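You operate a simulated robot arm through the tools that you are given. There is no shell and no other tool.

Carry out the task below with a simulated two-armed robot. There is one attempt and no reset: what you move stays moved.

JOB
Scrub the old gasket off the black adapter in the vice.
Fine: clamp it first; red brush, put back; then adapter upright into the green tray, vice left open. Set down upright: red brush. What is to be rubbed or washed off counts as gone when no trace of it is left.

The check looks at the end state, three seconds after you hand in, the way a careful person would. Anything else that was tipped, shoved, dropped, spilled or broken makes it a failure.

ROBOT AND FRAMES
Two 6-joint arms with two-finger parallel grippers on one trunk that stands fixed in place. Base frame: the origin is at the foot of the trunk, x ahead of it, y to its left, z up; the work surface is at about z = 920. Units: mm, degrees, N and s.
The left shoulder is at [60, 187, 1297], the right one opposite. With the tool pointing down near the work surface each hand reaches from about 100 to 600 mm from the base axis, measured 20 degrees to its own side. Payload 1.57 kg a hand.
The tool frame of a hand sits at the grasp point between the pads (the TCP): z along the fingers, y along the line on which they close. The tips reach 30 mm beyond it. The gripper opens to 110 mm. The fingers are 24 mm wide and 12 mm thick; the gripper's body (48 by 112 mm) begins 78 mm behind the TCP.
Orientation is that of the tool frame in the base frame, as [roll, pitch, yaw] about the fixed x, y, z axes, in that order (R = Rz(yaw) Ry(pitch) Rx(roll)). With the fingers straight down and closing along the base's y, the tool's x points along the base's -x, its y along +y and its z along -z.

CONTROLS
- The arms move only by the tool send_rows. It takes "left_plan", "right_plan" or both (then of equal length, played together; a hand with none holds still); each is a list that holds one entry, the list of rows, each a list of 6 numbers: the shift along the base's x, y, z in mm, then the turn, a rotation vector about the base's x, y, z in degrees. In form: [[[x, y, z, wx, wy, wz], ...]]. A call has 1 to 20 rows; each row is the pose to reach, as a shift and turn from the pose commanded when the call began. "left_fingers" and "right_fingers" are, for a hand that has rows, the finger opening in mm, from 0 to 110, set as the call begins (left out, the last holds). Each row takes 0.2 s and may step no farther than 50 mm and 8.6 degrees from the row before; otherwise, or with a gripper value out of range, the whole call is refused. Where a pose cannot be reached the arm comes as near as it can. A force on the tool above 90 N (or 10 N above the force at the start of the call, whichever is more), or a blocked arm, ends the call early, and 0.2 s more pass. Each finger travels about 153 mm/s and halts on what it meets, pressing with about 43 N; the grip force reading is that of the motor and also rises with nothing between the fingers. The clock runs only during rows and for 0.2 s after the last one: add rows that repeat a pose to give the fingers time. It gives the time, the measured TCP pose, the force on the tool (base axes), the opening and the grip force at its end, in the units of the frame above (readings bear some noise), with the torque about the TCP (base axes, N m) and any sound that the robot's microphone picked up.
- Cameras (640 x 400 px; columns grow to the right, rows downward): "scene" is now at [-6.1, -55, 1837.4]; the picture's right is [-0.73, -0.68, 0.00], its down [-0.53, 0.56, -0.64] and it looks along [0.44, -0.47, -0.77] (base axes); focal length 360 px, centre (320, 200). "left" rides on the left gripper at [70, -16, -141] in its tool frame; the picture's right is [0.23, 0.97, 0.00], its down [-0.86, 0.20, -0.48] and it looks along [-0.47, 0.11, 0.88] (tool axes); focal length 222 px, centre (320, 200). "right" rides on the right gripper at [70, 16, -141] in its tool frame; the picture's right is [-0.23, 0.97, 0.00], its down [-0.86, -0.20, -0.48] and it looks along [-0.47, -0.11, 0.88] (tool axes); focal length 222 px, centre (320, 200).
- camera(camera): a new picture of that camera. The clock stands still meanwhile.
- move_column(by): slides the trunk up (or, below 0, down) by that many mm; the arms and the scene camera ride with it, the base frame stays. It gives what a move gives, with no picture.
- pan_tilt(pan, tilt): turns the head with the scene camera to pan (to the left, within 86 degrees either way) and tilt (down, from -29 to 69), counted from straight ahead of the robot. It gives what a move gives.
- pixel_to_xyz(camera, pixels): for up to 12 pixels [column, row] of the newest picture of that camera ("zoom" is the newest enlarged one), the place [x, y, z] in the base frame of the surface seen there, good to about 2 mm. The clock stands still meanwhile.
- inspect(camera, box): a new picture of the part [left, top, right, bottom] of that camera's present view, enlarged. The clock stands still meanwhile.
- close_job(): hands the job in; it is judged then, once.

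Unless the task says otherwise, let go and move clear before handing in.

The tools are called as name(argument=value, ...) on one line, values as JSON. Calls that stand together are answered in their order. send_rows: Moves the arms, as the interface text tells. Its arguments: {"type":"object","properties":{"left_plan":{"type":"array"},"left_fingers":{"type":"number"},"right_plan":{"type":"array"},"right_fingers":{"type":"number"}},"required":[]} The other tools are called the same way: move_column (by) slides the trunk up or down; pan_tilt (pan, tilt) turns the head that bears the scene camera; camera (camera) takes a picture; pixel_to_xyz (camera, pixels) gives the place of the surface under pixels of a picture; inspect (camera, box) takes an enlarged picture of a part of a camera's view; close_job () hands the job in.

At the start:

```text
t: 0.0
left_position: [400.0, -71.7, 1273.2]
left_tcp_rot: [-180.0, 0.0, -180.0]
left_force: [0.5, 0.8, 0.1]
left_moment: [-0.05, 0.03, -0.03]
left_gripper_width: 110.2
left_gripper_force: 0.2
right_position: [314.6, -366.6, 1333.9]
right_tcp_rot: [179.8, 0.0, -179.9]
right_force: [0.6, 0.8, 0.0]
right_moment: [-0.02, 0.0, 0.03]
right_gripper_width: 110.1
right_gripper_force: 0.2
trunk travel left (down, up): [-925.0, 65.0]
head pan, tilt: [-46.8, 50.3]
```

scene: 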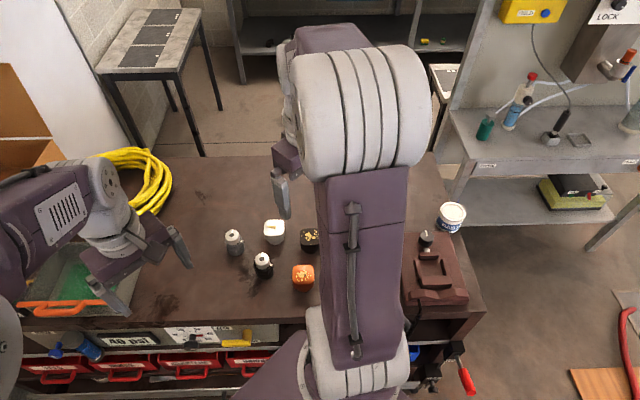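
right: 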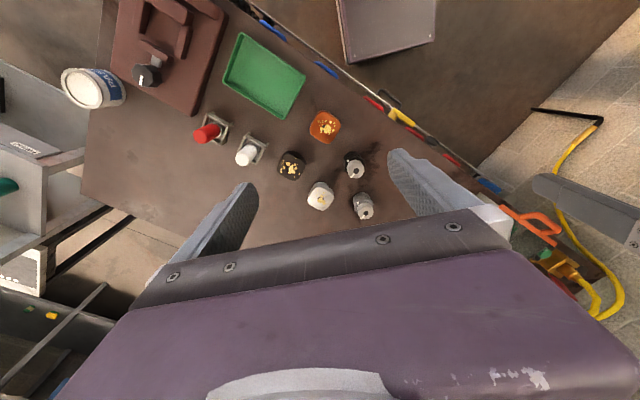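
left: 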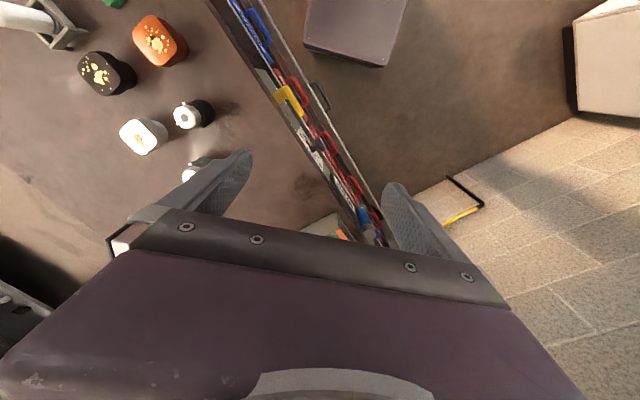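

The right-hand picture shows the table with a brown fixture (vice) at about (170,50), a red brush at (208,132), a white brush at (246,155), a green tray at (264,75) and several small parts. I'll look closer at these before moving anything.

inspect(camera="right", box=[60, 0, 400, 230])

inspect(camera="scene", box=[200, 180, 500, 380])

pixel_to_xyz(camera="right", pixels=[[147, 75], [208, 132], [220, 135], [246, 155], [264, 75], [292, 165], [326, 126], [354, 165], [320, 195], [364, 206], [95, 88], [170, 50]])

```text
1.74 times, centred on (230, 115) of right
```

zoom: 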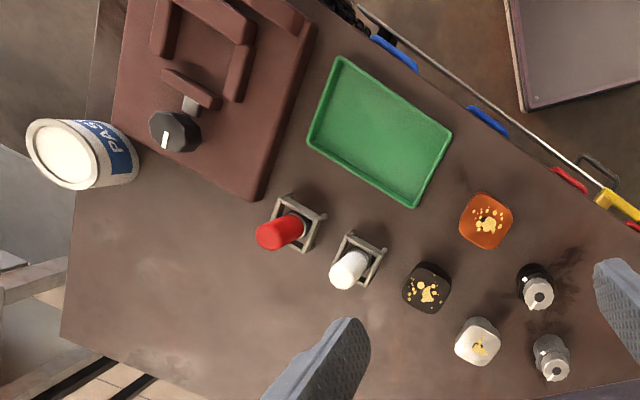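

```text
2.00 times, centred on (350, 280) of scene
```

zoom: 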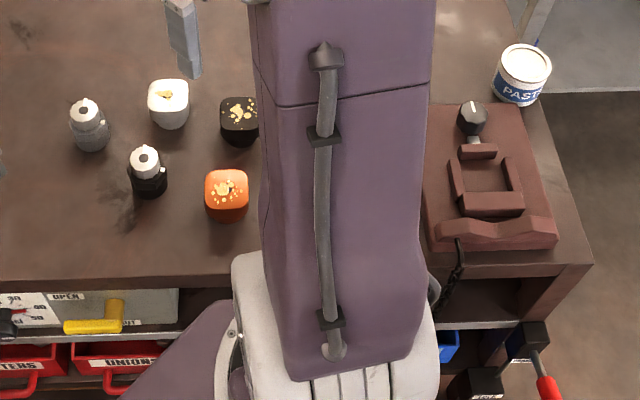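

```text
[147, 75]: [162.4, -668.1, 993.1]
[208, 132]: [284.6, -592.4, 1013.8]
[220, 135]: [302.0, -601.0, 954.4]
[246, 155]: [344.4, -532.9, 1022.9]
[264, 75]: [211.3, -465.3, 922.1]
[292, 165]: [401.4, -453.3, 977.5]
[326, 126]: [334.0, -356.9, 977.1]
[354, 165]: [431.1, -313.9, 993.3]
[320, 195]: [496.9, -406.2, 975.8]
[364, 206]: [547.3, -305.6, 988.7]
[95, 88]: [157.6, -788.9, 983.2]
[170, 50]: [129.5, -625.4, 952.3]
```

The black adapter with gold gasket flecks sits at about (401,-453), the red brush stands in a holder near (290,-597), and the vice with its black knob is near (150,-640). I'll move the right hand over toward the vice for a closer view, staying high.

send_rows(right_plan=[[[-20, -32, 0, 0, 0, 0], [-40, -64, 0, 0, 0, 0], [-60, -96, 0, 0, 0, 0], [-80, -128, 0, 0, 0, 0], [-100, -160, 0, 0, 0, 0], [-120, -190, 0, 0, 0, 0], [-120, -190, 0, 0, 0, 0]]])

camera(camera="right")

camera(camera="scene")

```text
t: 1.6
left_position: [398.6, -71.5, 1272.7]
left_tcp_rot: [-179.9, 0.0, -180.0]
left_force: [0.1, -1.6, -0.3]
left_moment: [-0.03, 0.01, 0.0]
left_gripper_width: 110.1
left_gripper_force: 0.0
right_position: [196.1, -554.1, 1335.1]
right_tcp_rot: [180.0, 0.0, -180.0]
right_force: [-0.1, -0.2, 0.6]
right_moment: [-0.02, 0.0, 0.0]
right_gripper_width: 110.2
right_gripper_force: 0.1
trunk travel left (down, up): [-925.0, 65.0]
head pan, tilt: [-46.8, 50.3]
```

```text
taken
```

right: 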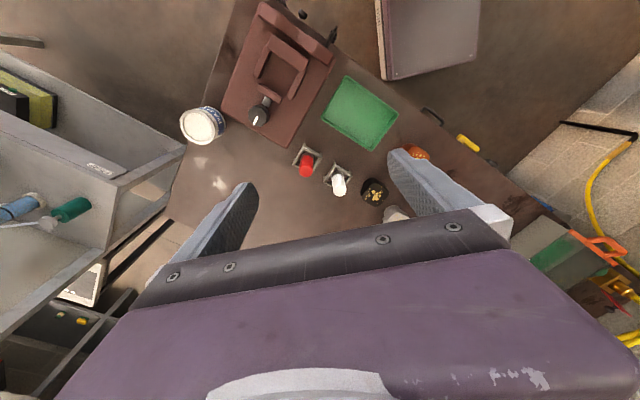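

```text
taken
```

scene: 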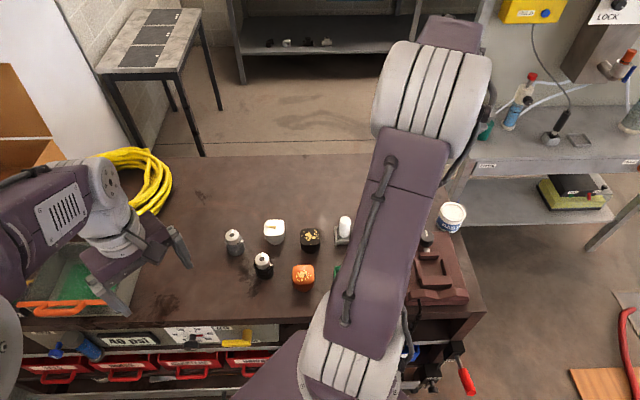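

inspect(camera="right", box=[180, 0, 420, 150])

pixel_to_xyz(camera="zoom", pixels=[[210, 305], [225, 270], [230, 245], [205, 220], [265, 255], [270, 180], [225, 150], [320, 180], [285, 100], [375, 130], [230, 360], [320, 290]])

```text
2.67 times, centred on (300, 75) of right
```

zoom: 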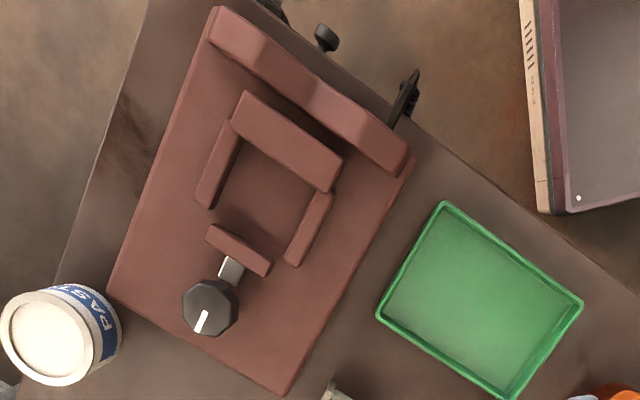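

```text
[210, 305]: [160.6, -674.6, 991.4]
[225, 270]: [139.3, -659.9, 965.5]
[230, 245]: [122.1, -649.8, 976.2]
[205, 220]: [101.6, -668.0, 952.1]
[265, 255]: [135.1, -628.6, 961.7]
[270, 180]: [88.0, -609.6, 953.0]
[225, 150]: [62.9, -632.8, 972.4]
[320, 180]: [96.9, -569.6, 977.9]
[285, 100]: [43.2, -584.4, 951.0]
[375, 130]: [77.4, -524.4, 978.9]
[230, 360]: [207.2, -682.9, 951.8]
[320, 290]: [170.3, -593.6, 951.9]
```

The vice has a fixed back block, two side rails and a small moving jaw tied by a silver link to the black knob at zoom (210,305), with a white pointer. I'll turn the right hand about the vertical and lower it to look at the vice from nearer.

send_rows(right_plan=[[[-8, 5, 0, 0, 0, -7.5], [-16, 10, 0, 0, 0, -15], [-24, 15, 0, 0, 0, -22.5], [-32, 20, 0, 0, 0, -30], [-40, 25, 0, 0, 0, -37.5], [-48, 30, 0, 0, 0, -45], [-56, 35, 0, 0, 0, -52.5], [-64, 40, 0, 0, 0, -60], [-72, 45, -40, 0, 0, -67.5], [-80, 50, -80, 0, 0, -75], [-85, 50, -120, 0, 0, -82.5], [-85, 50, -160, 0, 0, -90], [-85, 50, -180, 0, 0, -90], [-85, 50, -180, 0, 0, -90]]])

camera(camera="right")

```text
t: 4.6
left_position: [399.3, -70.5, 1273.4]
left_tcp_rot: [180.0, 0.0, 179.9]
left_force: [-0.2, -0.3, -0.3]
left_moment: [-0.06, 0.01, 0.03]
left_gripper_width: 110.0
left_gripper_force: 0.1
right_position: [110.5, -506.5, 1155.1]
right_tcp_rot: [179.9, -0.1, 90.0]
right_force: [-1.3, -0.3, -0.5]
right_moment: [0.01, 0.0, 0.02]
right_gripper_width: 109.6
right_gripper_force: 0.1
trunk travel left (down, up): [-925.0, 65.0]
head pan, tilt: [-46.8, 50.3]
```

```text
taken
```

right: 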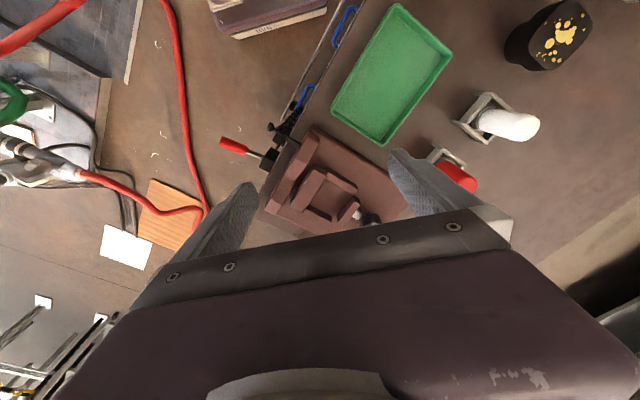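

inspect(camera="right", box=[210, 110, 450, 260])

camera(camera="scene")

```text
2.67 times, centred on (330, 185) of right
```

zoom: 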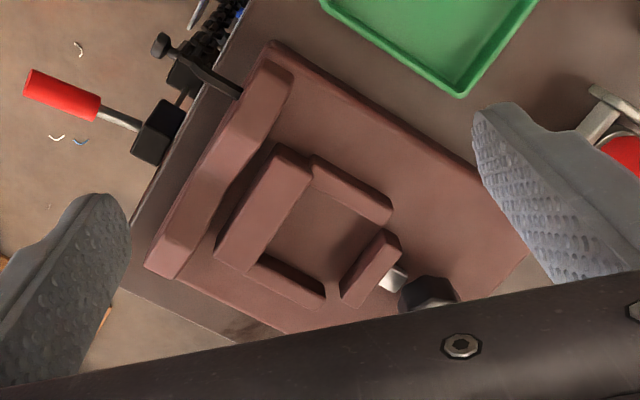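

```text
taken
```

scene: 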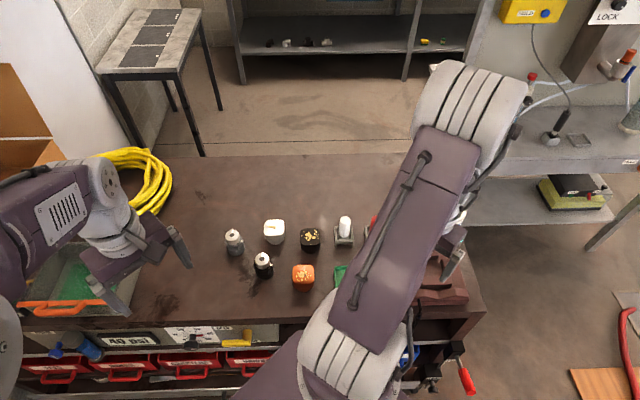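

The view from here hides the knob behind the gripper edge at zoom (425,290). I'll swing the hand so the camera sits right above the knob for a straight-down look.

send_rows(right_plan=[[[10, -10, 0, 0, 0, 7.5], [20, -20, 0, 0, 0, 15], [30, -35, 0, 0, 0, 22.5], [40, -50, 0, 0, 0, 30], [50, -65, 0, 0, 0, 37.5], [60, -80, 0, 0, 0, 45], [70, -95, 0, 0, 0, 52.5], [80, -110, 0, 0, 0, 60], [90, -125, -10, 0, 0, 67.5], [100, -140, -20, 0, 0, 75], [110, -155, -30, 0, 0, 82.5], [120, -168, -45, 0, 0, 90], [120, -168, -45, 0, 0, 90]]])

camera(camera="right")

camera(camera="scene")

```text
t: 7.4
left_position: [398.8, -71.4, 1273.9]
left_tcp_rot: [180.0, 0.0, -180.0]
left_force: [-0.4, 0.3, -0.6]
left_moment: [0.0, -0.03, -0.01]
left_gripper_width: 109.9
left_gripper_force: 0.0
right_position: [229.4, -674.6, 1110.6]
right_tcp_rot: [180.0, 0.0, -179.9]
right_force: [-0.4, -0.1, 0.4]
right_moment: [0.03, 0.0, 0.04]
right_gripper_width: 109.7
right_gripper_force: 0.1
trunk travel left (down, up): [-925.0, 65.0]
head pan, tilt: [-46.8, 50.3]
```

```text
taken
```

right: 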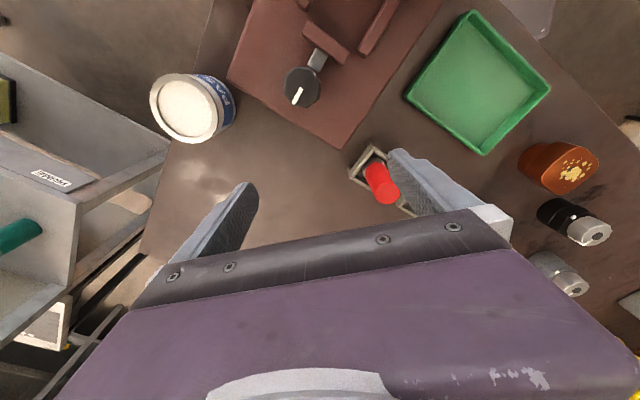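

```text
taken
```

scene: 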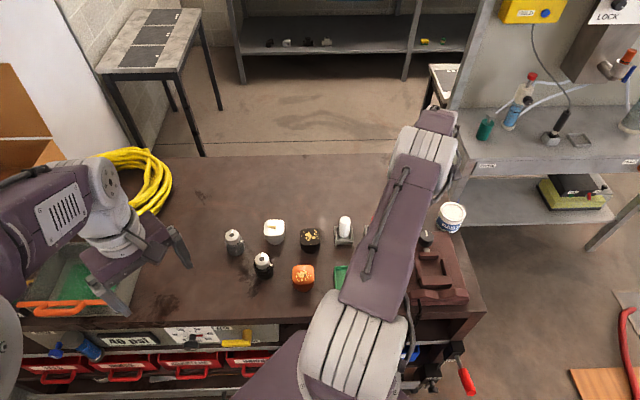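

inspect(camera="right", box=[230, 0, 470, 150])

inspect(camera="right", box=[330, 130, 430, 220])

pixel_to_xyz(camera="right", pixels=[[298, 95], [301, 78], [288, 82], [318, 92], [300, 106], [317, 58], [306, 32], [346, 58], [360, 45], [390, 10], [340, 148], [228, 80]])

```text
2.67 times, centred on (350, 75) of right
```

zoom: 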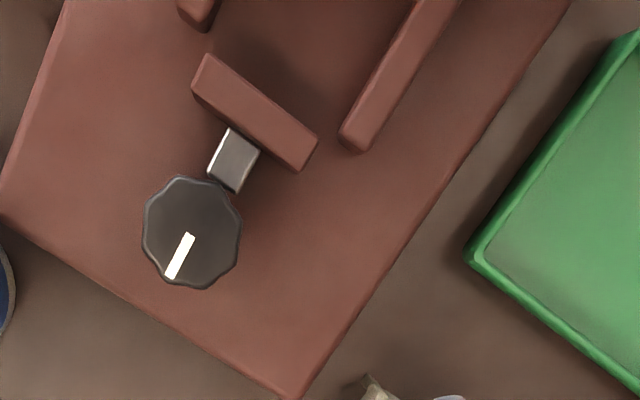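

```text
4.44 times, centred on (380, 175) of right
```

zoom: 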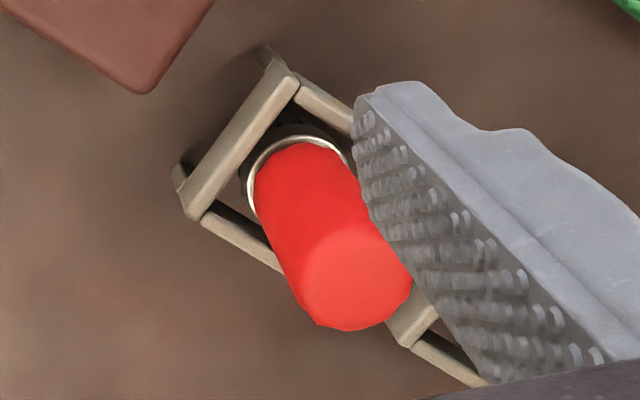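

```text
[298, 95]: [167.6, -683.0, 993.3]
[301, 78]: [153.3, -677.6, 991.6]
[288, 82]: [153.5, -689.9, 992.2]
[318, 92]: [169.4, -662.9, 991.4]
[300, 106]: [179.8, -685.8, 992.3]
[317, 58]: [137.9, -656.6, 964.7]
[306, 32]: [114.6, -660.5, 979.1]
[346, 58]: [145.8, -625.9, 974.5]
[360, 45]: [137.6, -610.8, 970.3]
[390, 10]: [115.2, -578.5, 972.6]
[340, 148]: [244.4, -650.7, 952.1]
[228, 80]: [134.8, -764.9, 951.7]
```

The knob at right px (301,87) is centred near (161,-677) with its white pointer facing away from the jaws. Now I'll shift the hand so the camera looks straight down into the vice's nest.

send_rows(right_plan=[[[-30, 20, 0, 0, 0, 0], [-65, 45, 0, 0, 0, 0], [-70, 45, 0, 0, 0, 0], [-70, 45, 0, 0, 0, 0]]])

inspect(camera="right", box=[210, 20, 450, 170])

camera(camera="right")

```text
t: 8.4
left_position: [400.2, -72.3, 1272.7]
left_tcp_rot: [-179.9, 0.0, 180.0]
left_force: [0.5, -0.5, -0.2]
left_moment: [-0.01, 0.02, 0.02]
left_gripper_width: 110.1
left_gripper_force: 0.0
right_position: [158.8, -628.4, 1110.7]
right_tcp_rot: [-179.9, 0.0, 179.9]
right_force: [0.4, -0.2, 0.1]
right_moment: [0.04, 0.0, 0.01]
right_gripper_width: 110.2
right_gripper_force: 0.1
trunk travel left (down, up): [-925.0, 65.0]
head pan, tilt: [-46.8, 50.3]
```

```text
2.67 times, centred on (330, 95) of right
```

zoom: 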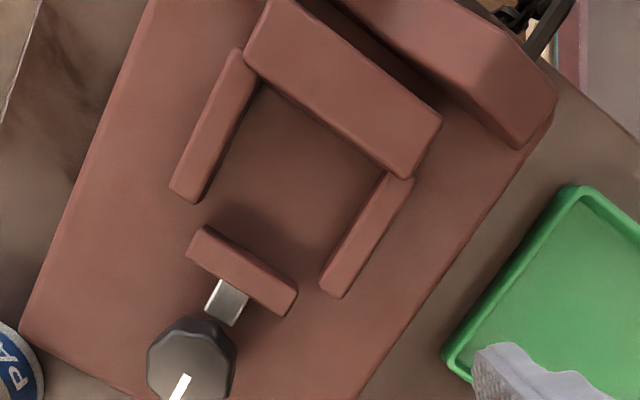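

```text
taken
```

right: 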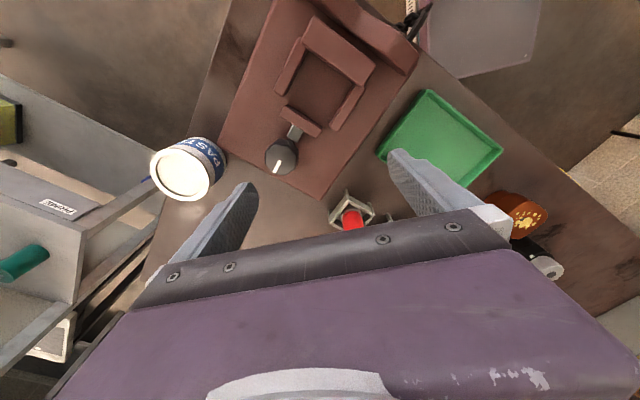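

pixel_to_xyz(camera="zoom", pixels=[[194, 192], [252, 85], [328, 280], [382, 180], [270, 82], [390, 162], [207, 235], [292, 290], [290, 190], [252, 140], [330, 190], [260, 230]])

pixel_to_xyz(camera="zoom", pixels=[[180, 185], [237, 60], [340, 290], [402, 190], [250, 60], [405, 172], [192, 255], [278, 312], [225, 300], [300, 40], [430, 130], [335, 95]])

```text
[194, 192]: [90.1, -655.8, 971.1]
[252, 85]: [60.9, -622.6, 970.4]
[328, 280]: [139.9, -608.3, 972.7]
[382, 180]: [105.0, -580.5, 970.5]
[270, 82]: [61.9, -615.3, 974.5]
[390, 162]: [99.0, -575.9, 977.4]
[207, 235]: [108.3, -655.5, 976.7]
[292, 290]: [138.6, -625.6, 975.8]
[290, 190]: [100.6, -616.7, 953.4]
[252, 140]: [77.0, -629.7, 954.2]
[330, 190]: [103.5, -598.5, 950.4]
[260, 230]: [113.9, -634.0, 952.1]
```

```text
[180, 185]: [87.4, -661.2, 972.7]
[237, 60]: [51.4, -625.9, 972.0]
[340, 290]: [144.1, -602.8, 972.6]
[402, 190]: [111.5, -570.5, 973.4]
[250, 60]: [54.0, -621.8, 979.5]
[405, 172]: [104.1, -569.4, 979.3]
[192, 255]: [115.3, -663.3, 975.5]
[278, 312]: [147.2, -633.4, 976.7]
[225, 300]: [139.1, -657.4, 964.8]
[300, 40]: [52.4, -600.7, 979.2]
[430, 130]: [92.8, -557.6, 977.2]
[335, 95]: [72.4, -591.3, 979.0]
```

The nest measures about 61 mm wide between rails and 59 mm from jaw to back block, centred near (101,-619) with a floor at z≈952, turned about 46° to the base axes. Next I'll look straight down at the black adapter and the brushes.

send_rows(right_plan=[[[35, 20, 10, 0, 0, 0], [75, 40, 20, 0, 0, 0], [115, 60, 20, 0, 0, 0], [155, 80, 20, 0, 0, 0], [195, 100, 20, 0, 0, 0], [235, 120, 20, 0, 0, 0], [275, 140, 20, 0, 0, 0], [305, 155, 20, 0, 0, 0], [305, 155, 20, 0, 0, 0]]])

camera(camera="right")

inspect(camera="right", box=[230, 20, 470, 170])

camera(camera="scene")

```text
t: 10.4
left_position: [400.6, -71.3, 1272.0]
left_tcp_rot: [180.0, 0.0, -180.0]
left_force: [0.0, -0.1, 0.9]
left_moment: [0.04, 0.0, 0.02]
left_gripper_width: 110.0
left_gripper_force: 0.2
right_position: [464.1, -472.5, 1131.8]
right_tcp_rot: [180.0, 0.0, -179.9]
right_force: [-1.0, 0.2, 0.2]
right_moment: [0.0, -0.02, -0.01]
right_gripper_width: 110.0
right_gripper_force: 0.1
trunk travel left (down, up): [-925.0, 65.0]
head pan, tilt: [-46.8, 50.3]
```

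```text
taken
```

right: 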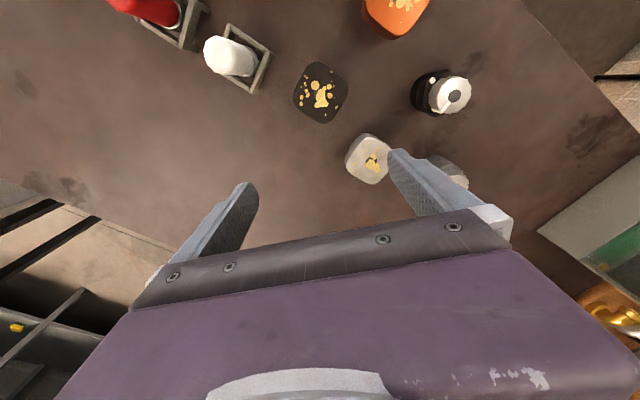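

```text
2.67 times, centred on (350, 95) of right
```

zoom: 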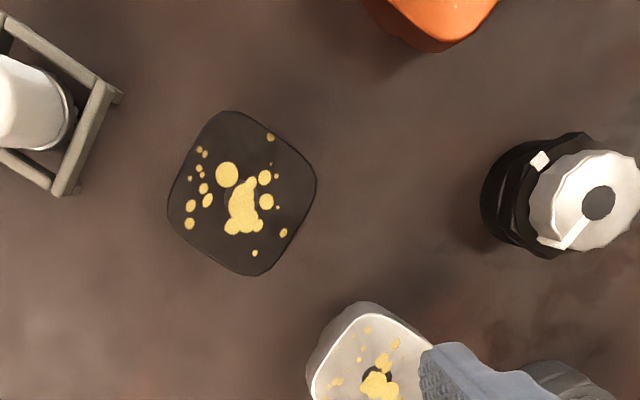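

```text
taken
```

scene: 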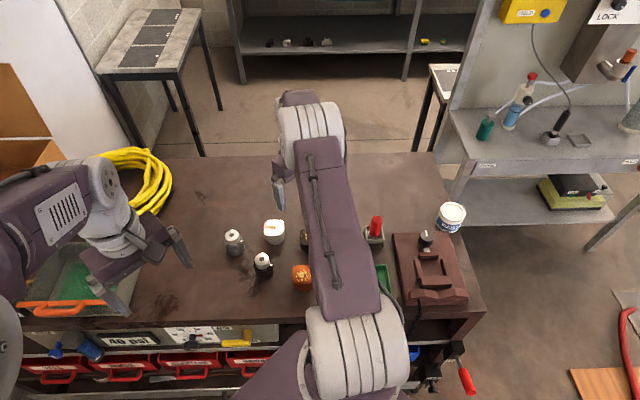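

pixel_to_xyz(camera="zoom", pixels=[[225, 115], [312, 180], [255, 270], [172, 215], [242, 195], [195, 165], [285, 145], [285, 230], [208, 245], [230, 175], [255, 255], [197, 150]])

inspect(camera="right", box=[285, 50, 365, 130])

inspect(camera="scene", box=[355, 180, 515, 320])

```text
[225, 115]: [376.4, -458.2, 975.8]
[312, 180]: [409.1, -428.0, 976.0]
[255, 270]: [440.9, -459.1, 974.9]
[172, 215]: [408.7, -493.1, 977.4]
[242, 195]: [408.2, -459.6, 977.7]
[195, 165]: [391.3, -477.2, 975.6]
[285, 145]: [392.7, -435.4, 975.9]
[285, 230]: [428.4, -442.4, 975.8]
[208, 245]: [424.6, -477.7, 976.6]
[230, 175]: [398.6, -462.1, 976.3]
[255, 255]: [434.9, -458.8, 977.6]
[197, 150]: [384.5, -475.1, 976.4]
```

```text
5.00 times, centred on (325, 90) of right
```

zoom: 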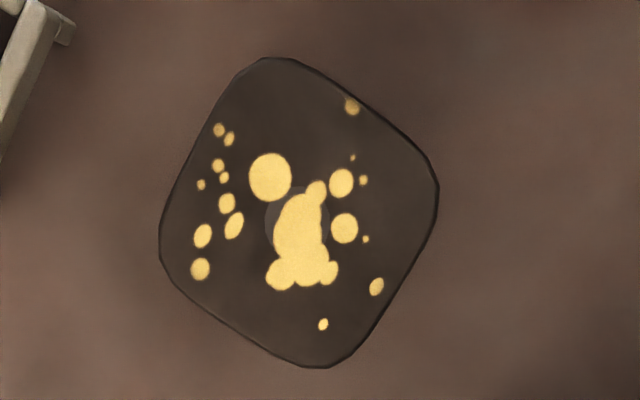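

```text
2.86 times, centred on (435, 250) of scene
```

zoom: 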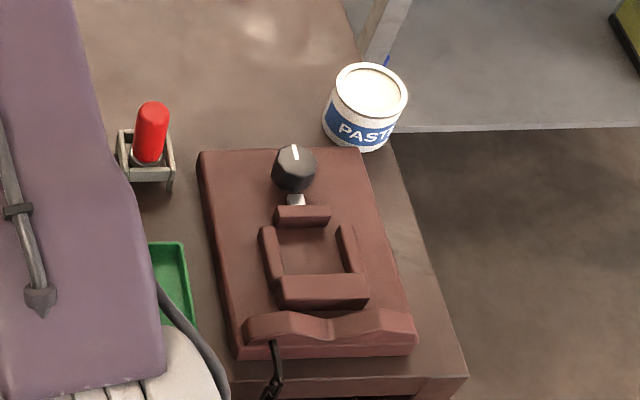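

The black adapter measures about 54 mm square, 57 mm tall, centred at (409,-460) with sides turned about 45°, matching the vice's nest. I'll move the right hand above it, turned to close along the (0.7,0.7) direction with fingers at 84 mm.

send_rows(right_plan=[[[-9, 2, 0, 0, 0, -7.4], [-18, 4, 0, 0, 0, -14.8], [-27, 6, 0, 0, 0, -22.2], [-36, 8, -10, 0, 0, -29.6], [-46, 10, -25, 0, 0, -37], [-55, 13, -40, 0, 0, -44.4], [-55, 13, -62, 0, 0, -44.4], [-55, 13, -62, 0, 0, -44.4]]], right_fingers=84)

camera(camera="right")

camera(camera="scene")

```text
t: 12.2
left_position: [399.3, -72.4, 1272.3]
left_tcp_rot: [180.0, 0.0, 180.0]
left_force: [-0.7, -0.2, 0.4]
left_moment: [0.03, -0.07, 0.03]
left_gripper_width: 110.0
left_gripper_force: 0.0
right_position: [409.5, -462.0, 1067.3]
right_tcp_rot: [-180.0, 0.0, 135.6]
right_force: [-0.2, 0.1, -0.2]
right_moment: [0.0, 0.03, -0.01]
right_gripper_width: 84.0
right_gripper_force: 0.0
trunk travel left (down, up): [-925.0, 65.0]
head pan, tilt: [-46.8, 50.3]
```

```text
taken
```

right: 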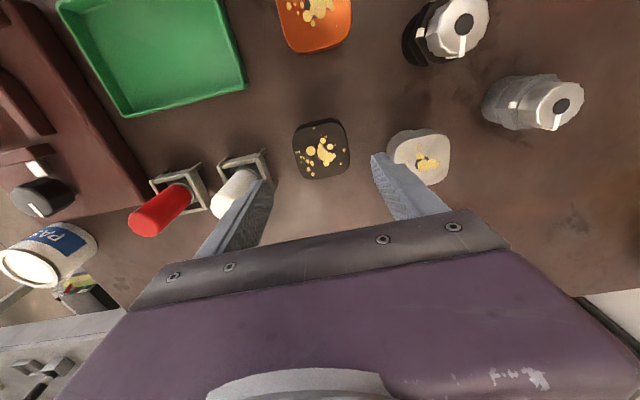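

```text
taken
```

scene: 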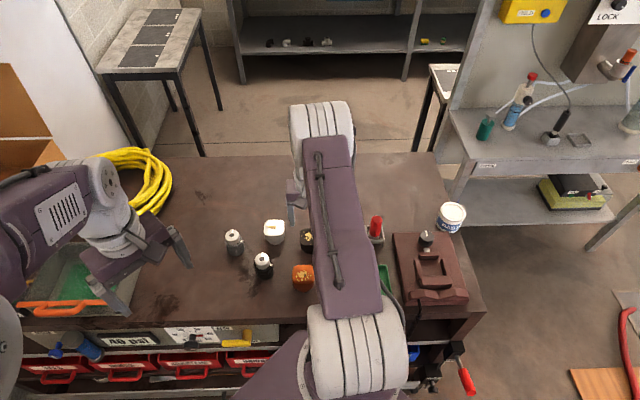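

The adapter at (321,150) lies centred between the fingers; I want to check the white brush's holder and handle height near (240,180) before descending.

pixel_to_xyz(camera="right", pixels=[[266, 152], [270, 178], [220, 160], [196, 210], [232, 190], [246, 175], [140, 225], [172, 200], [203, 167], [209, 208], [155, 178], [390, 150]])

inspect(camera="right", box=[120, 130, 280, 240])

inspect(camera="right", box=[280, 100, 360, 190])

```text
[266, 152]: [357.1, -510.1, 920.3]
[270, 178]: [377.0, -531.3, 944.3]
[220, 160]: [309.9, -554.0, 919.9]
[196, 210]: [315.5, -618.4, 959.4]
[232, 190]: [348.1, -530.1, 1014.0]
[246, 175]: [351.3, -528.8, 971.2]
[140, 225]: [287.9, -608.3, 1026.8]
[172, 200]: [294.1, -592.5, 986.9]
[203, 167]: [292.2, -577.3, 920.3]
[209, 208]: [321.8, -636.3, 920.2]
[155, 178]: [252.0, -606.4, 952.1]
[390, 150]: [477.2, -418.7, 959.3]
```

```text
3.64 times, centred on (200, 185) of right
```

zoom: 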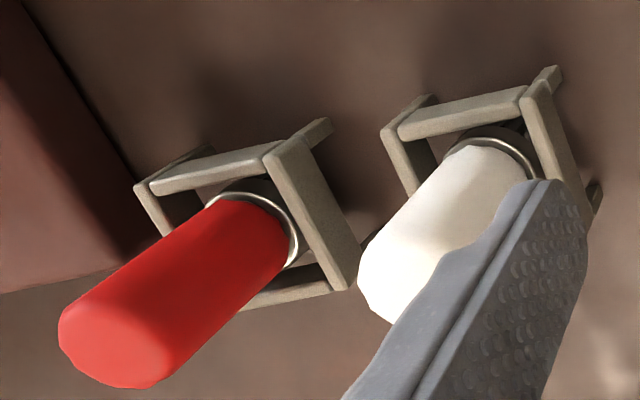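

```text
4.44 times, centred on (320, 145) of right
```

zoom: 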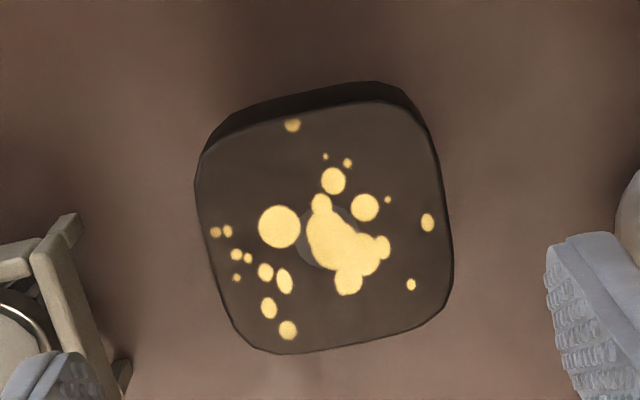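

pixel_to_xyz(camera="zoom", pixels=[[205, 215], [444, 215], [335, 338], [315, 115], [325, 225], [225, 300], [448, 260], [270, 340], [395, 325], [260, 130], [380, 110], [200, 180]])

```text
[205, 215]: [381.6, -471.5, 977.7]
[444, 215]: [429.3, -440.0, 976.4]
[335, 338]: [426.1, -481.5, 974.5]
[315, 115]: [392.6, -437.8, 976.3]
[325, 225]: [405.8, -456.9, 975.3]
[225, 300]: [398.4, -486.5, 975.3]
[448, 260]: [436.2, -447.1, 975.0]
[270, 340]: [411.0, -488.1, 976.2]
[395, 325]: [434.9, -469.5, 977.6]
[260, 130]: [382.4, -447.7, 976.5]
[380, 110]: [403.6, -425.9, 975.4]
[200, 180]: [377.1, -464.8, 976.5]
```

The adapter is parallel to the fingers with its centre about 3 mm off in +y, so I'll correct that, descend with TCP at the adapter's top level (z≈977), and close the fingers.

send_rows(right_plan=[[[-0.5, 3, 0, 0, 0, 0], [-0.5, 3, -30, 0, 0, 0], [-0.5, 3, -60, 0, 0, 0], [-0.5, 3, -80, 0, 0, 0], [-0.5, 3, -90, 0, 0, 0], [-0.5, 3, -90, 0, 0, 0]]])

camera(camera="right")

```text
t: 13.6
left_position: [399.0, -72.6, 1272.1]
left_tcp_rot: [180.0, 0.0, -180.0]
left_force: [-0.8, -0.6, -0.5]
left_moment: [-0.02, 0.01, 0.02]
left_gripper_width: 110.1
left_gripper_force: 0.0
right_position: [407.4, -458.1, 978.7]
right_tcp_rot: [-180.0, 0.0, 135.7]
right_force: [-0.4, -0.7, 0.0]
right_moment: [-0.02, 0.01, -0.01]
right_gripper_width: 84.0
right_gripper_force: 0.1
trunk travel left (down, up): [-925.0, 65.0]
head pan, tilt: [-46.8, 50.3]
```

```text
taken
```

right: 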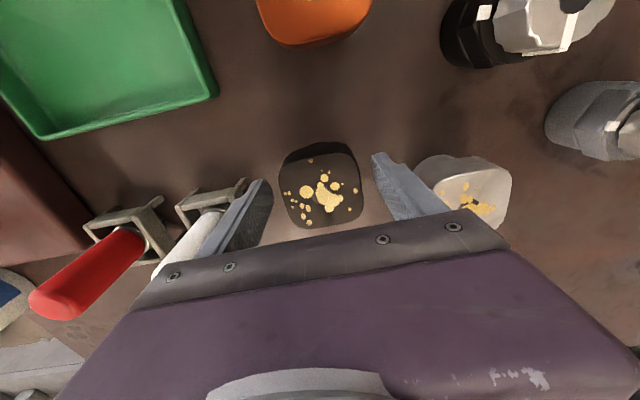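

The fingers straddle the adapter clear of the neighbours, so I'll close on it.

send_rows(right_plan=[[[0, 0, 0, 0, 0, 0], [0, 0, 0, 0, 0, 0], [0, 0, 0, 0, 0, 0]]], right_fingers=40)

camera(camera="right")

```text
t: 14.4
left_position: [399.4, -71.1, 1273.0]
left_tcp_rot: [179.9, 0.0, -180.0]
left_force: [0.5, 0.1, 0.4]
left_moment: [0.01, -0.01, -0.05]
left_gripper_width: 110.1
left_gripper_force: 0.0
right_position: [407.0, -458.5, 978.8]
right_tcp_rot: [-180.0, 0.0, 135.5]
right_force: [0.6, 0.3, 0.2]
right_moment: [-0.07, 0.05, 0.0]
right_gripper_width: 55.6
right_gripper_force: 42.8
trunk travel left (down, up): [-925.0, 65.0]
head pan, tilt: [-46.8, 50.3]
```

```text
taken
```

right: 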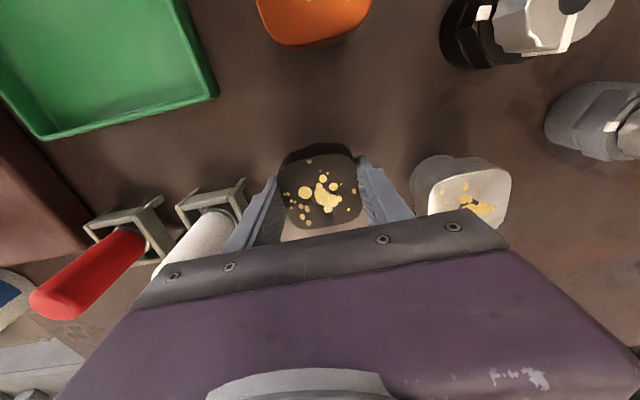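

Grip is firm at 55.6 mm opening, 43 N. I'll lift straight up 150 mm and carry the adapter over the nest.

send_rows(right_plan=[[[0, 0, 10, 0, 0, 0], [0, 0, 40, 0, 0, 0], [0, 0, 80, 0, 0, 0], [0, 0, 120, 0, 0, 0], [0, 0, 150, 0, 0, 0], [0, 0, 150, 0, 0, 0]]])

camera(camera="right")

```text
t: 15.8
left_position: [401.2, -72.2, 1272.7]
left_tcp_rot: [180.0, 0.1, -179.9]
left_force: [-0.2, 1.2, -0.3]
left_moment: [-0.02, -0.02, 0.05]
left_gripper_width: 109.8
left_gripper_force: 0.1
right_position: [408.5, -457.1, 1127.6]
right_tcp_rot: [180.0, -0.1, 135.6]
right_force: [1.2, 0.8, -5.2]
right_moment: [0.0, 0.02, 0.05]
right_gripper_width: 55.7
right_gripper_force: 43.1
trunk travel left (down, up): [-925.0, 65.0]
head pan, tilt: [-46.8, 50.3]
```

```text
taken
```

right: 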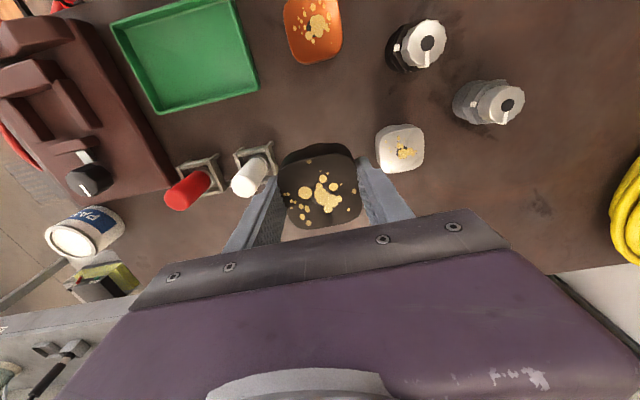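

The adapter is held level between the fingers. I'll carry it across to above the vice nest.

send_rows(right_plan=[[[-30, -16, 5, 0, 0, 0], [-70, -37, 5, 0, 0, 0], [-110, -58, 5, 0, 0, 0], [-150, -79, 5, 0, 0, 0], [-190, -100, 5, 0, 0, 0], [-230, -121, 5, 0, 0, 0], [-265, -139, 5, 0, 0, 0], [-295, -155, 5, 0, 0, 0], [-307, -161, 5, 0, 0, 0], [-307, -161, 5, 0, 0, 0]]])

camera(camera="right")

camera(camera="scene")

```text
t: 18.0
left_position: [399.2, -72.4, 1271.6]
left_tcp_rot: [179.9, 0.0, -180.0]
left_force: [-0.6, 0.4, 0.0]
left_moment: [-0.01, -0.02, -0.02]
left_gripper_width: 110.1
left_gripper_force: 0.2
right_position: [102.0, -620.5, 1132.8]
right_tcp_rot: [180.0, -0.2, 135.6]
right_force: [-0.2, 0.4, -4.2]
right_moment: [-0.04, 0.04, -0.01]
right_gripper_width: 55.5
right_gripper_force: 43.3
trunk travel left (down, up): [-925.0, 65.0]
head pan, tilt: [-46.8, 50.3]
```

```text
taken
```

right: 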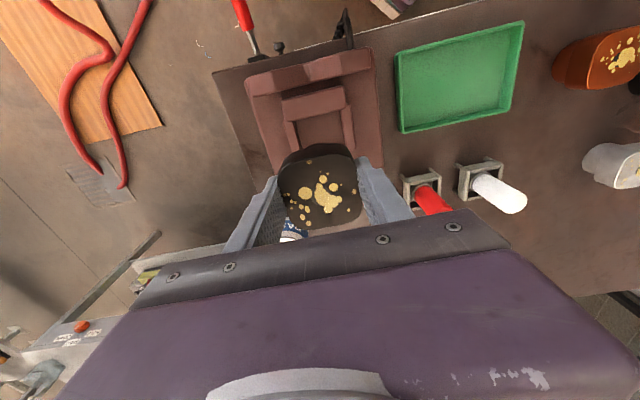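

```text
taken
```

scene: 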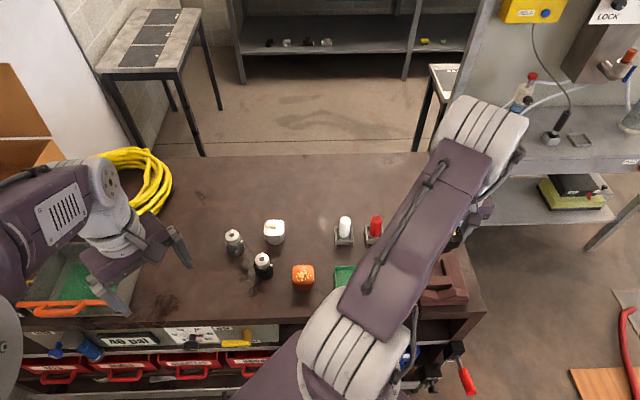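

inspect(camera="right", box=[240, 50, 400, 150])

```text
4.00 times, centred on (320, 100) of right
```

zoom: 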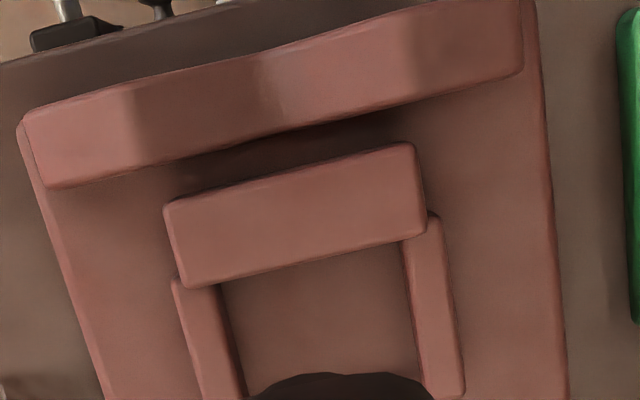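

pixel_to_xyz(camera="zoom", pixels=[[215, 300], [225, 345], [235, 385], [408, 260], [418, 310], [427, 365], [200, 282], [300, 263], [400, 238], [270, 340], [190, 295], [450, 300]])

pixel_to_xyz(camera="right", pixels=[[281, 190], [357, 180], [320, 152], [318, 226], [310, 228], [345, 218], [290, 215], [285, 165], [350, 157], [358, 200], [320, 190], [300, 160]])

```text
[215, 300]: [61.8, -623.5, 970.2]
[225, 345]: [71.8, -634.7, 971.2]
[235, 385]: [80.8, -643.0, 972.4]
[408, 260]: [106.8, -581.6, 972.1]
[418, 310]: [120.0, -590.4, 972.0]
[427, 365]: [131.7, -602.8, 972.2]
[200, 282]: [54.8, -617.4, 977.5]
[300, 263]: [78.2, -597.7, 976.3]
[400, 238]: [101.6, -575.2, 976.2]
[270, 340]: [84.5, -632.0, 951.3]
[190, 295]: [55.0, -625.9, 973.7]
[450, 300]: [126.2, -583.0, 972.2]
```

```text
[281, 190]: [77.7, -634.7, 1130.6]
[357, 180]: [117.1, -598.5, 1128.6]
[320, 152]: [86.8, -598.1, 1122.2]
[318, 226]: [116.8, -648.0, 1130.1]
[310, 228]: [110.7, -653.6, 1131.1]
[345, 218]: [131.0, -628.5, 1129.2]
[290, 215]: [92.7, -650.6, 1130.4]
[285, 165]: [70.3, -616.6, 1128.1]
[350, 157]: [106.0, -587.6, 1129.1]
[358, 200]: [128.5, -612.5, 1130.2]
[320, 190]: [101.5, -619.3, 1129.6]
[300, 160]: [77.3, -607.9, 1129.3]
```

Measured in the vice's own axes, the adapter spans u −535…−479 and the nest u −533…−474, so I need to shift about 3.5 mm toward the back block and 1.8 mm sideways. I'll apply that and descend to just above the rails for a check.

send_rows(right_plan=[[[-1.2, 3.7, 0, 0, 0, 0], [-1.2, 3.7, -25, 0, 0, 0], [-1.2, 3.7, -50, 0, 0, 0], [-1.2, 3.7, -75, 0, 0, 0], [-1.2, 3.7, -85, 0, 0, 0], [-1.2, 3.7, -85, 0, 0, 0]]])

inspect(camera="right", box=[220, 60, 420, 240])

camera(camera="scene")

```text
t: 19.4
left_position: [399.9, -72.9, 1272.8]
left_tcp_rot: [-179.9, 0.0, 180.0]
left_force: [0.3, 0.6, -0.3]
left_moment: [-0.02, 0.02, 0.03]
left_gripper_width: 110.0
left_gripper_force: 0.1
right_position: [100.7, -616.7, 1046.9]
right_tcp_rot: [-179.9, 0.0, 135.6]
right_force: [-0.5, 0.4, -3.8]
right_moment: [0.04, 0.04, 0.0]
right_gripper_width: 55.5
right_gripper_force: 43.4
trunk travel left (down, up): [-925.0, 65.0]
head pan, tilt: [-46.8, 50.3]
```

```text
2.22 times, centred on (320, 150) of right
```

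zoom: 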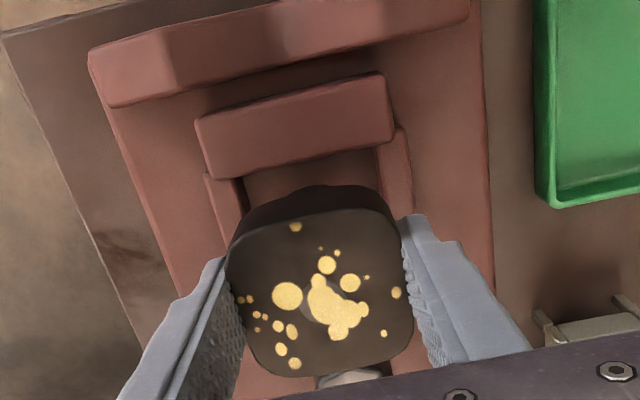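

```text
taken
```

scene: 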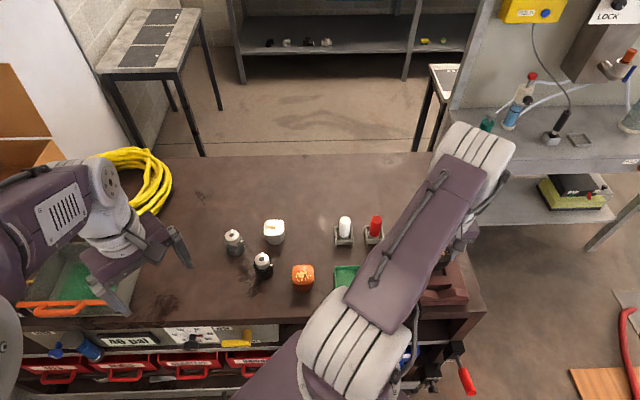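

pixel_to_xyz(camera="zoom", pixels=[[300, 198], [330, 192], [355, 190], [280, 203], [210, 176], [290, 160], [380, 143], [240, 200], [385, 180], [222, 200], [405, 170], [232, 245]])

pixel_to_xyz(camera="zoom", pixels=[[230, 260], [233, 280], [405, 250], [410, 290], [300, 376], [340, 372], [380, 362], [300, 222], [340, 213], [375, 208], [255, 235], [320, 290]])

```text
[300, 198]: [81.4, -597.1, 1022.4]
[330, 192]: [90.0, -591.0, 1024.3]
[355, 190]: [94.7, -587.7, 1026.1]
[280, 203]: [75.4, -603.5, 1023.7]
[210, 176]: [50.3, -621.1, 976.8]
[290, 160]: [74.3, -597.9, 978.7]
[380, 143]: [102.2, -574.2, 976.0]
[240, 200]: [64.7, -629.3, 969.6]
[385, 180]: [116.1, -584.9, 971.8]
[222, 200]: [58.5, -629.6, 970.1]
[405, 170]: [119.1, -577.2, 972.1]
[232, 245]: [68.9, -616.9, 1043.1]
```

```text
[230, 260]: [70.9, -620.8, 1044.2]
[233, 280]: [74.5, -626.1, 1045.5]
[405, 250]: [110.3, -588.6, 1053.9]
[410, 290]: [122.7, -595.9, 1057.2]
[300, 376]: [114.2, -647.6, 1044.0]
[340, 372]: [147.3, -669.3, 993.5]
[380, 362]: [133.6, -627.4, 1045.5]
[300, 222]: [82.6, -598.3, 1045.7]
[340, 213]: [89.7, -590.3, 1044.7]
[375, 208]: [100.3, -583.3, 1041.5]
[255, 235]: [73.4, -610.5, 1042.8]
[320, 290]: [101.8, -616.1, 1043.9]
```

The adapter looks slightly tapered and sits within the nest outline, so I'll nudge 1 mm toward the back block and lower slowly into the nest.

send_rows(right_plan=[[[-0.7, 0.7, -4, 0, 0, 0], [-0.7, 0.7, -8, 0, 0, 0], [-0.7, 0.7, -12, 0, 0, 0], [-0.7, 0.7, -16, 0, 0, 0], [-0.7, 0.7, -20, 0, 0, 0], [-0.7, 0.7, -24, 0, 0, 0], [-0.7, 0.7, -28, 0, 0, 0], [-0.7, 0.7, -31, 0, 0, 0], [-0.7, 0.7, -33, 0, 0, 0], [-0.7, 0.7, -33, 0, 0, 0]]])

inspect(camera="right", box=[220, 60, 420, 240])

```text
t: 21.6
left_position: [400.1, -72.8, 1273.6]
left_tcp_rot: [179.9, 0.0, -179.9]
left_force: [0.0, -0.4, -0.6]
left_moment: [0.04, 0.0, -0.02]
left_gripper_width: 109.9
left_gripper_force: 0.1
right_position: [100.5, -616.0, 1013.5]
right_tcp_rot: [-180.0, -0.1, 135.6]
right_force: [0.0, -0.5, -4.5]
right_moment: [0.0, 0.04, -0.02]
right_gripper_width: 55.7
right_gripper_force: 42.7
trunk travel left (down, up): [-925.0, 65.0]
head pan, tilt: [-46.8, 50.3]
```

```text
2.22 times, centred on (320, 150) of right
```

zoom: 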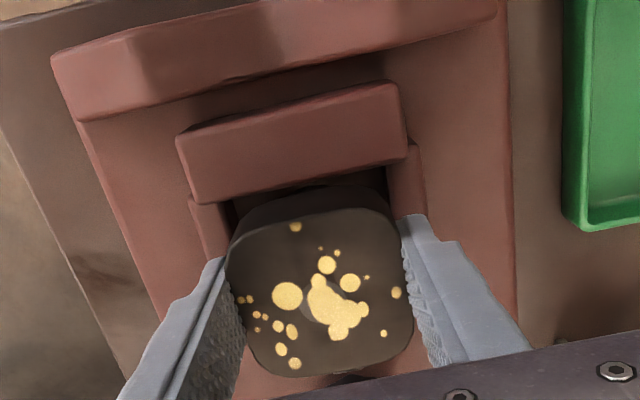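

Force stays at the adapter's weight (about −4.5 N), so it is down between the rails without touching. I'll lower the last millimetres in small steps.

send_rows(right_plan=[[[0, 0, -1, 0, 0, 0], [0, 0, -2, 0, 0, 0], [0, 0, -2, 0, 0, 0]]])

```text
t: 22.4
left_position: [398.6, -72.1, 1272.7]
left_tcp_rot: [-180.0, -0.1, 180.0]
left_force: [0.7, 0.3, 0.0]
left_moment: [0.02, 0.0, 0.0]
left_gripper_width: 109.8
left_gripper_force: 0.1
right_position: [101.0, -615.7, 1012.6]
right_tcp_rot: [-180.0, 0.0, 135.7]
right_force: [-0.8, -0.1, -4.5]
right_moment: [-0.03, 0.0, 0.03]
right_gripper_width: 55.9
right_gripper_force: 43.1
trunk travel left (down, up): [-925.0, 65.0]
head pan, tilt: [-46.8, 50.3]
```

send_rows(right_plan=[[[0, 0, -1, 0, 0, 0], [0, 0, -2, 0, 0, 0], [0, 0, -2, 0, 0, 0]]])

```text
t: 23.2
left_position: [399.4, -71.4, 1273.1]
left_tcp_rot: [180.0, 0.0, -180.0]
left_force: [0.6, 0.0, 0.3]
left_moment: [-0.02, -0.03, -0.01]
left_gripper_width: 110.1
left_gripper_force: 0.0
right_position: [100.4, -614.8, 1010.8]
right_tcp_rot: [180.0, 0.0, 135.6]
right_force: [0.8, -0.4, -1.7]
right_moment: [-0.06, -0.04, 0.0]
right_gripper_width: 55.5
right_gripper_force: 43.0
trunk travel left (down, up): [-925.0, 65.0]
head pan, tilt: [-46.8, 50.3]
```

The held weight reading dropped to −1.7 N at TCP z 1010.8, so the adapter rests on the nest floor. I'll open the fingers and lift away.

send_rows(right_plan=[[[0, 0, 0, 0, 0, 0], [0, 0, 0, 0, 0, 0], [0, 0, 20, 0, 0, 0], [0, 0, 60, 0, 0, 0], [0, 0, 100, 0, 0, 0], [0, 0, 100, 0, 0, 0]]], right_fingers=80)

inspect(camera="right", box=[220, 60, 420, 240])

```text
t: 24.6
left_position: [400.6, -72.7, 1273.0]
left_tcp_rot: [-180.0, -0.1, 180.0]
left_force: [-0.5, -0.4, -0.2]
left_moment: [0.02, -0.04, 0.01]
left_gripper_width: 110.2
left_gripper_force: 0.1
right_position: [99.2, -614.6, 1111.5]
right_tcp_rot: [-180.0, -0.1, 135.6]
right_force: [0.9, -0.4, -0.3]
right_moment: [-0.04, -0.02, -0.02]
right_gripper_width: 79.8
right_gripper_force: 0.2
trunk travel left (down, up): [-925.0, 65.0]
head pan, tilt: [-46.8, 50.3]
```

```text
2.22 times, centred on (320, 150) of right
```

zoom: 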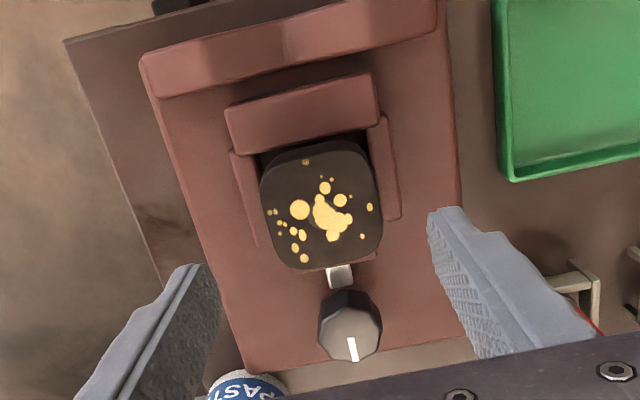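

The adapter stands upright in the nest, with the knob visible at zoom (350,328). I'll measure the knob precisely.

inspect(camera="right", box=[285, 140, 385, 240])

```text
4.00 times, centred on (335, 190) of right
```

zoom: 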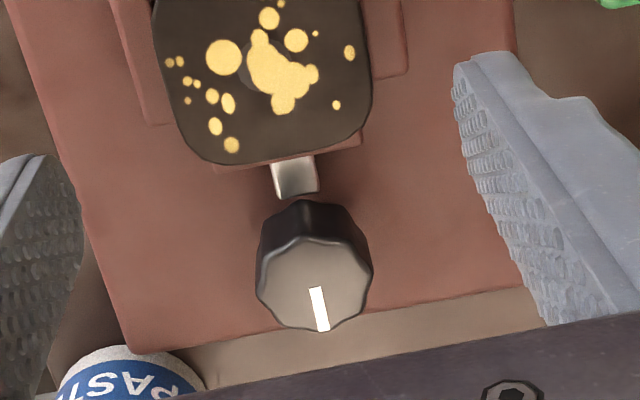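

pixel_to_xyz(camera="zoom", pixels=[[262, 280], [368, 275], [312, 246], [315, 322], [314, 284], [318, 295], [323, 325], [285, 315], [350, 310], [280, 250], [345, 245], [297, 180]])

```text
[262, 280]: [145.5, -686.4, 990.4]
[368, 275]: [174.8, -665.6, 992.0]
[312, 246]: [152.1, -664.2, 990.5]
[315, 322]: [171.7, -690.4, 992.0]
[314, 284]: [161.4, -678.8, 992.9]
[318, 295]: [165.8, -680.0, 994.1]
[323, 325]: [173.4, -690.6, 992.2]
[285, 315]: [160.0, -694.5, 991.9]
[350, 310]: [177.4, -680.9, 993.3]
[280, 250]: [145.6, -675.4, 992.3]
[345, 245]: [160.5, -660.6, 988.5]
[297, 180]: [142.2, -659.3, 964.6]
```

The knob is centred at (161,-677), 36 mm across, top z≈992. I'll move over it with the fingers closing crosswise to the vice axis and descend to TCP z≈1000 so the tips clear the silver link.

send_rows(right_plan=[[[20, -20, 0, 0, 0, 0], [45, -45, 0, 0, 0, 0], [60.8, -61.8, 0, 0, 0, 0], [60.8, -61.8, -40, 0, 0, 0], [60.8, -61.8, -80, 0, 0, 0], [60.8, -61.8, -100, 0, 0, 0], [60.8, -61.8, -110, 0, 0, 0], [60.8, -61.8, -110, 0, 0, 0]]], right_fingers=66)

camera(camera="right")

camera(camera="scene")

```text
t: 26.4
left_position: [400.2, -71.1, 1273.9]
left_tcp_rot: [-180.0, -0.1, -180.0]
left_force: [0.5, 0.7, 0.7]
left_moment: [0.01, 0.01, -0.01]
left_gripper_width: 110.1
left_gripper_force: 0.1
right_position: [162.5, -676.3, 999.7]
right_tcp_rot: [-180.0, 0.0, 135.5]
right_force: [-0.2, -0.9, 0.0]
right_moment: [-0.01, 0.01, -0.02]
right_gripper_width: 66.0
right_gripper_force: 0.1
trunk travel left (down, up): [-925.0, 65.0]
head pan, tilt: [-46.8, 50.3]
```

```text
taken
```

right: 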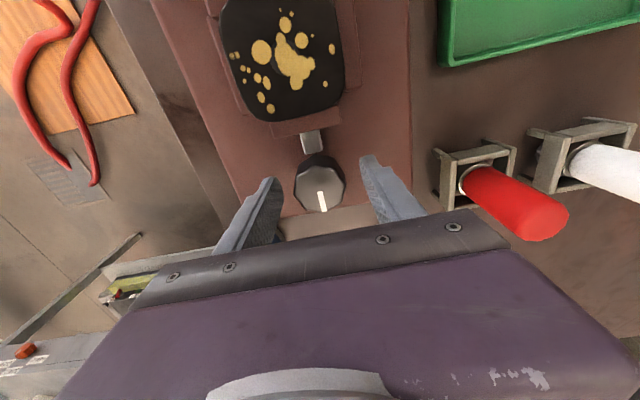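

```text
taken
```

scene: 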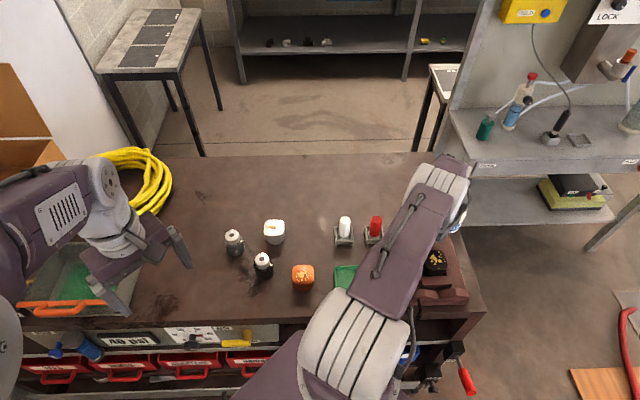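

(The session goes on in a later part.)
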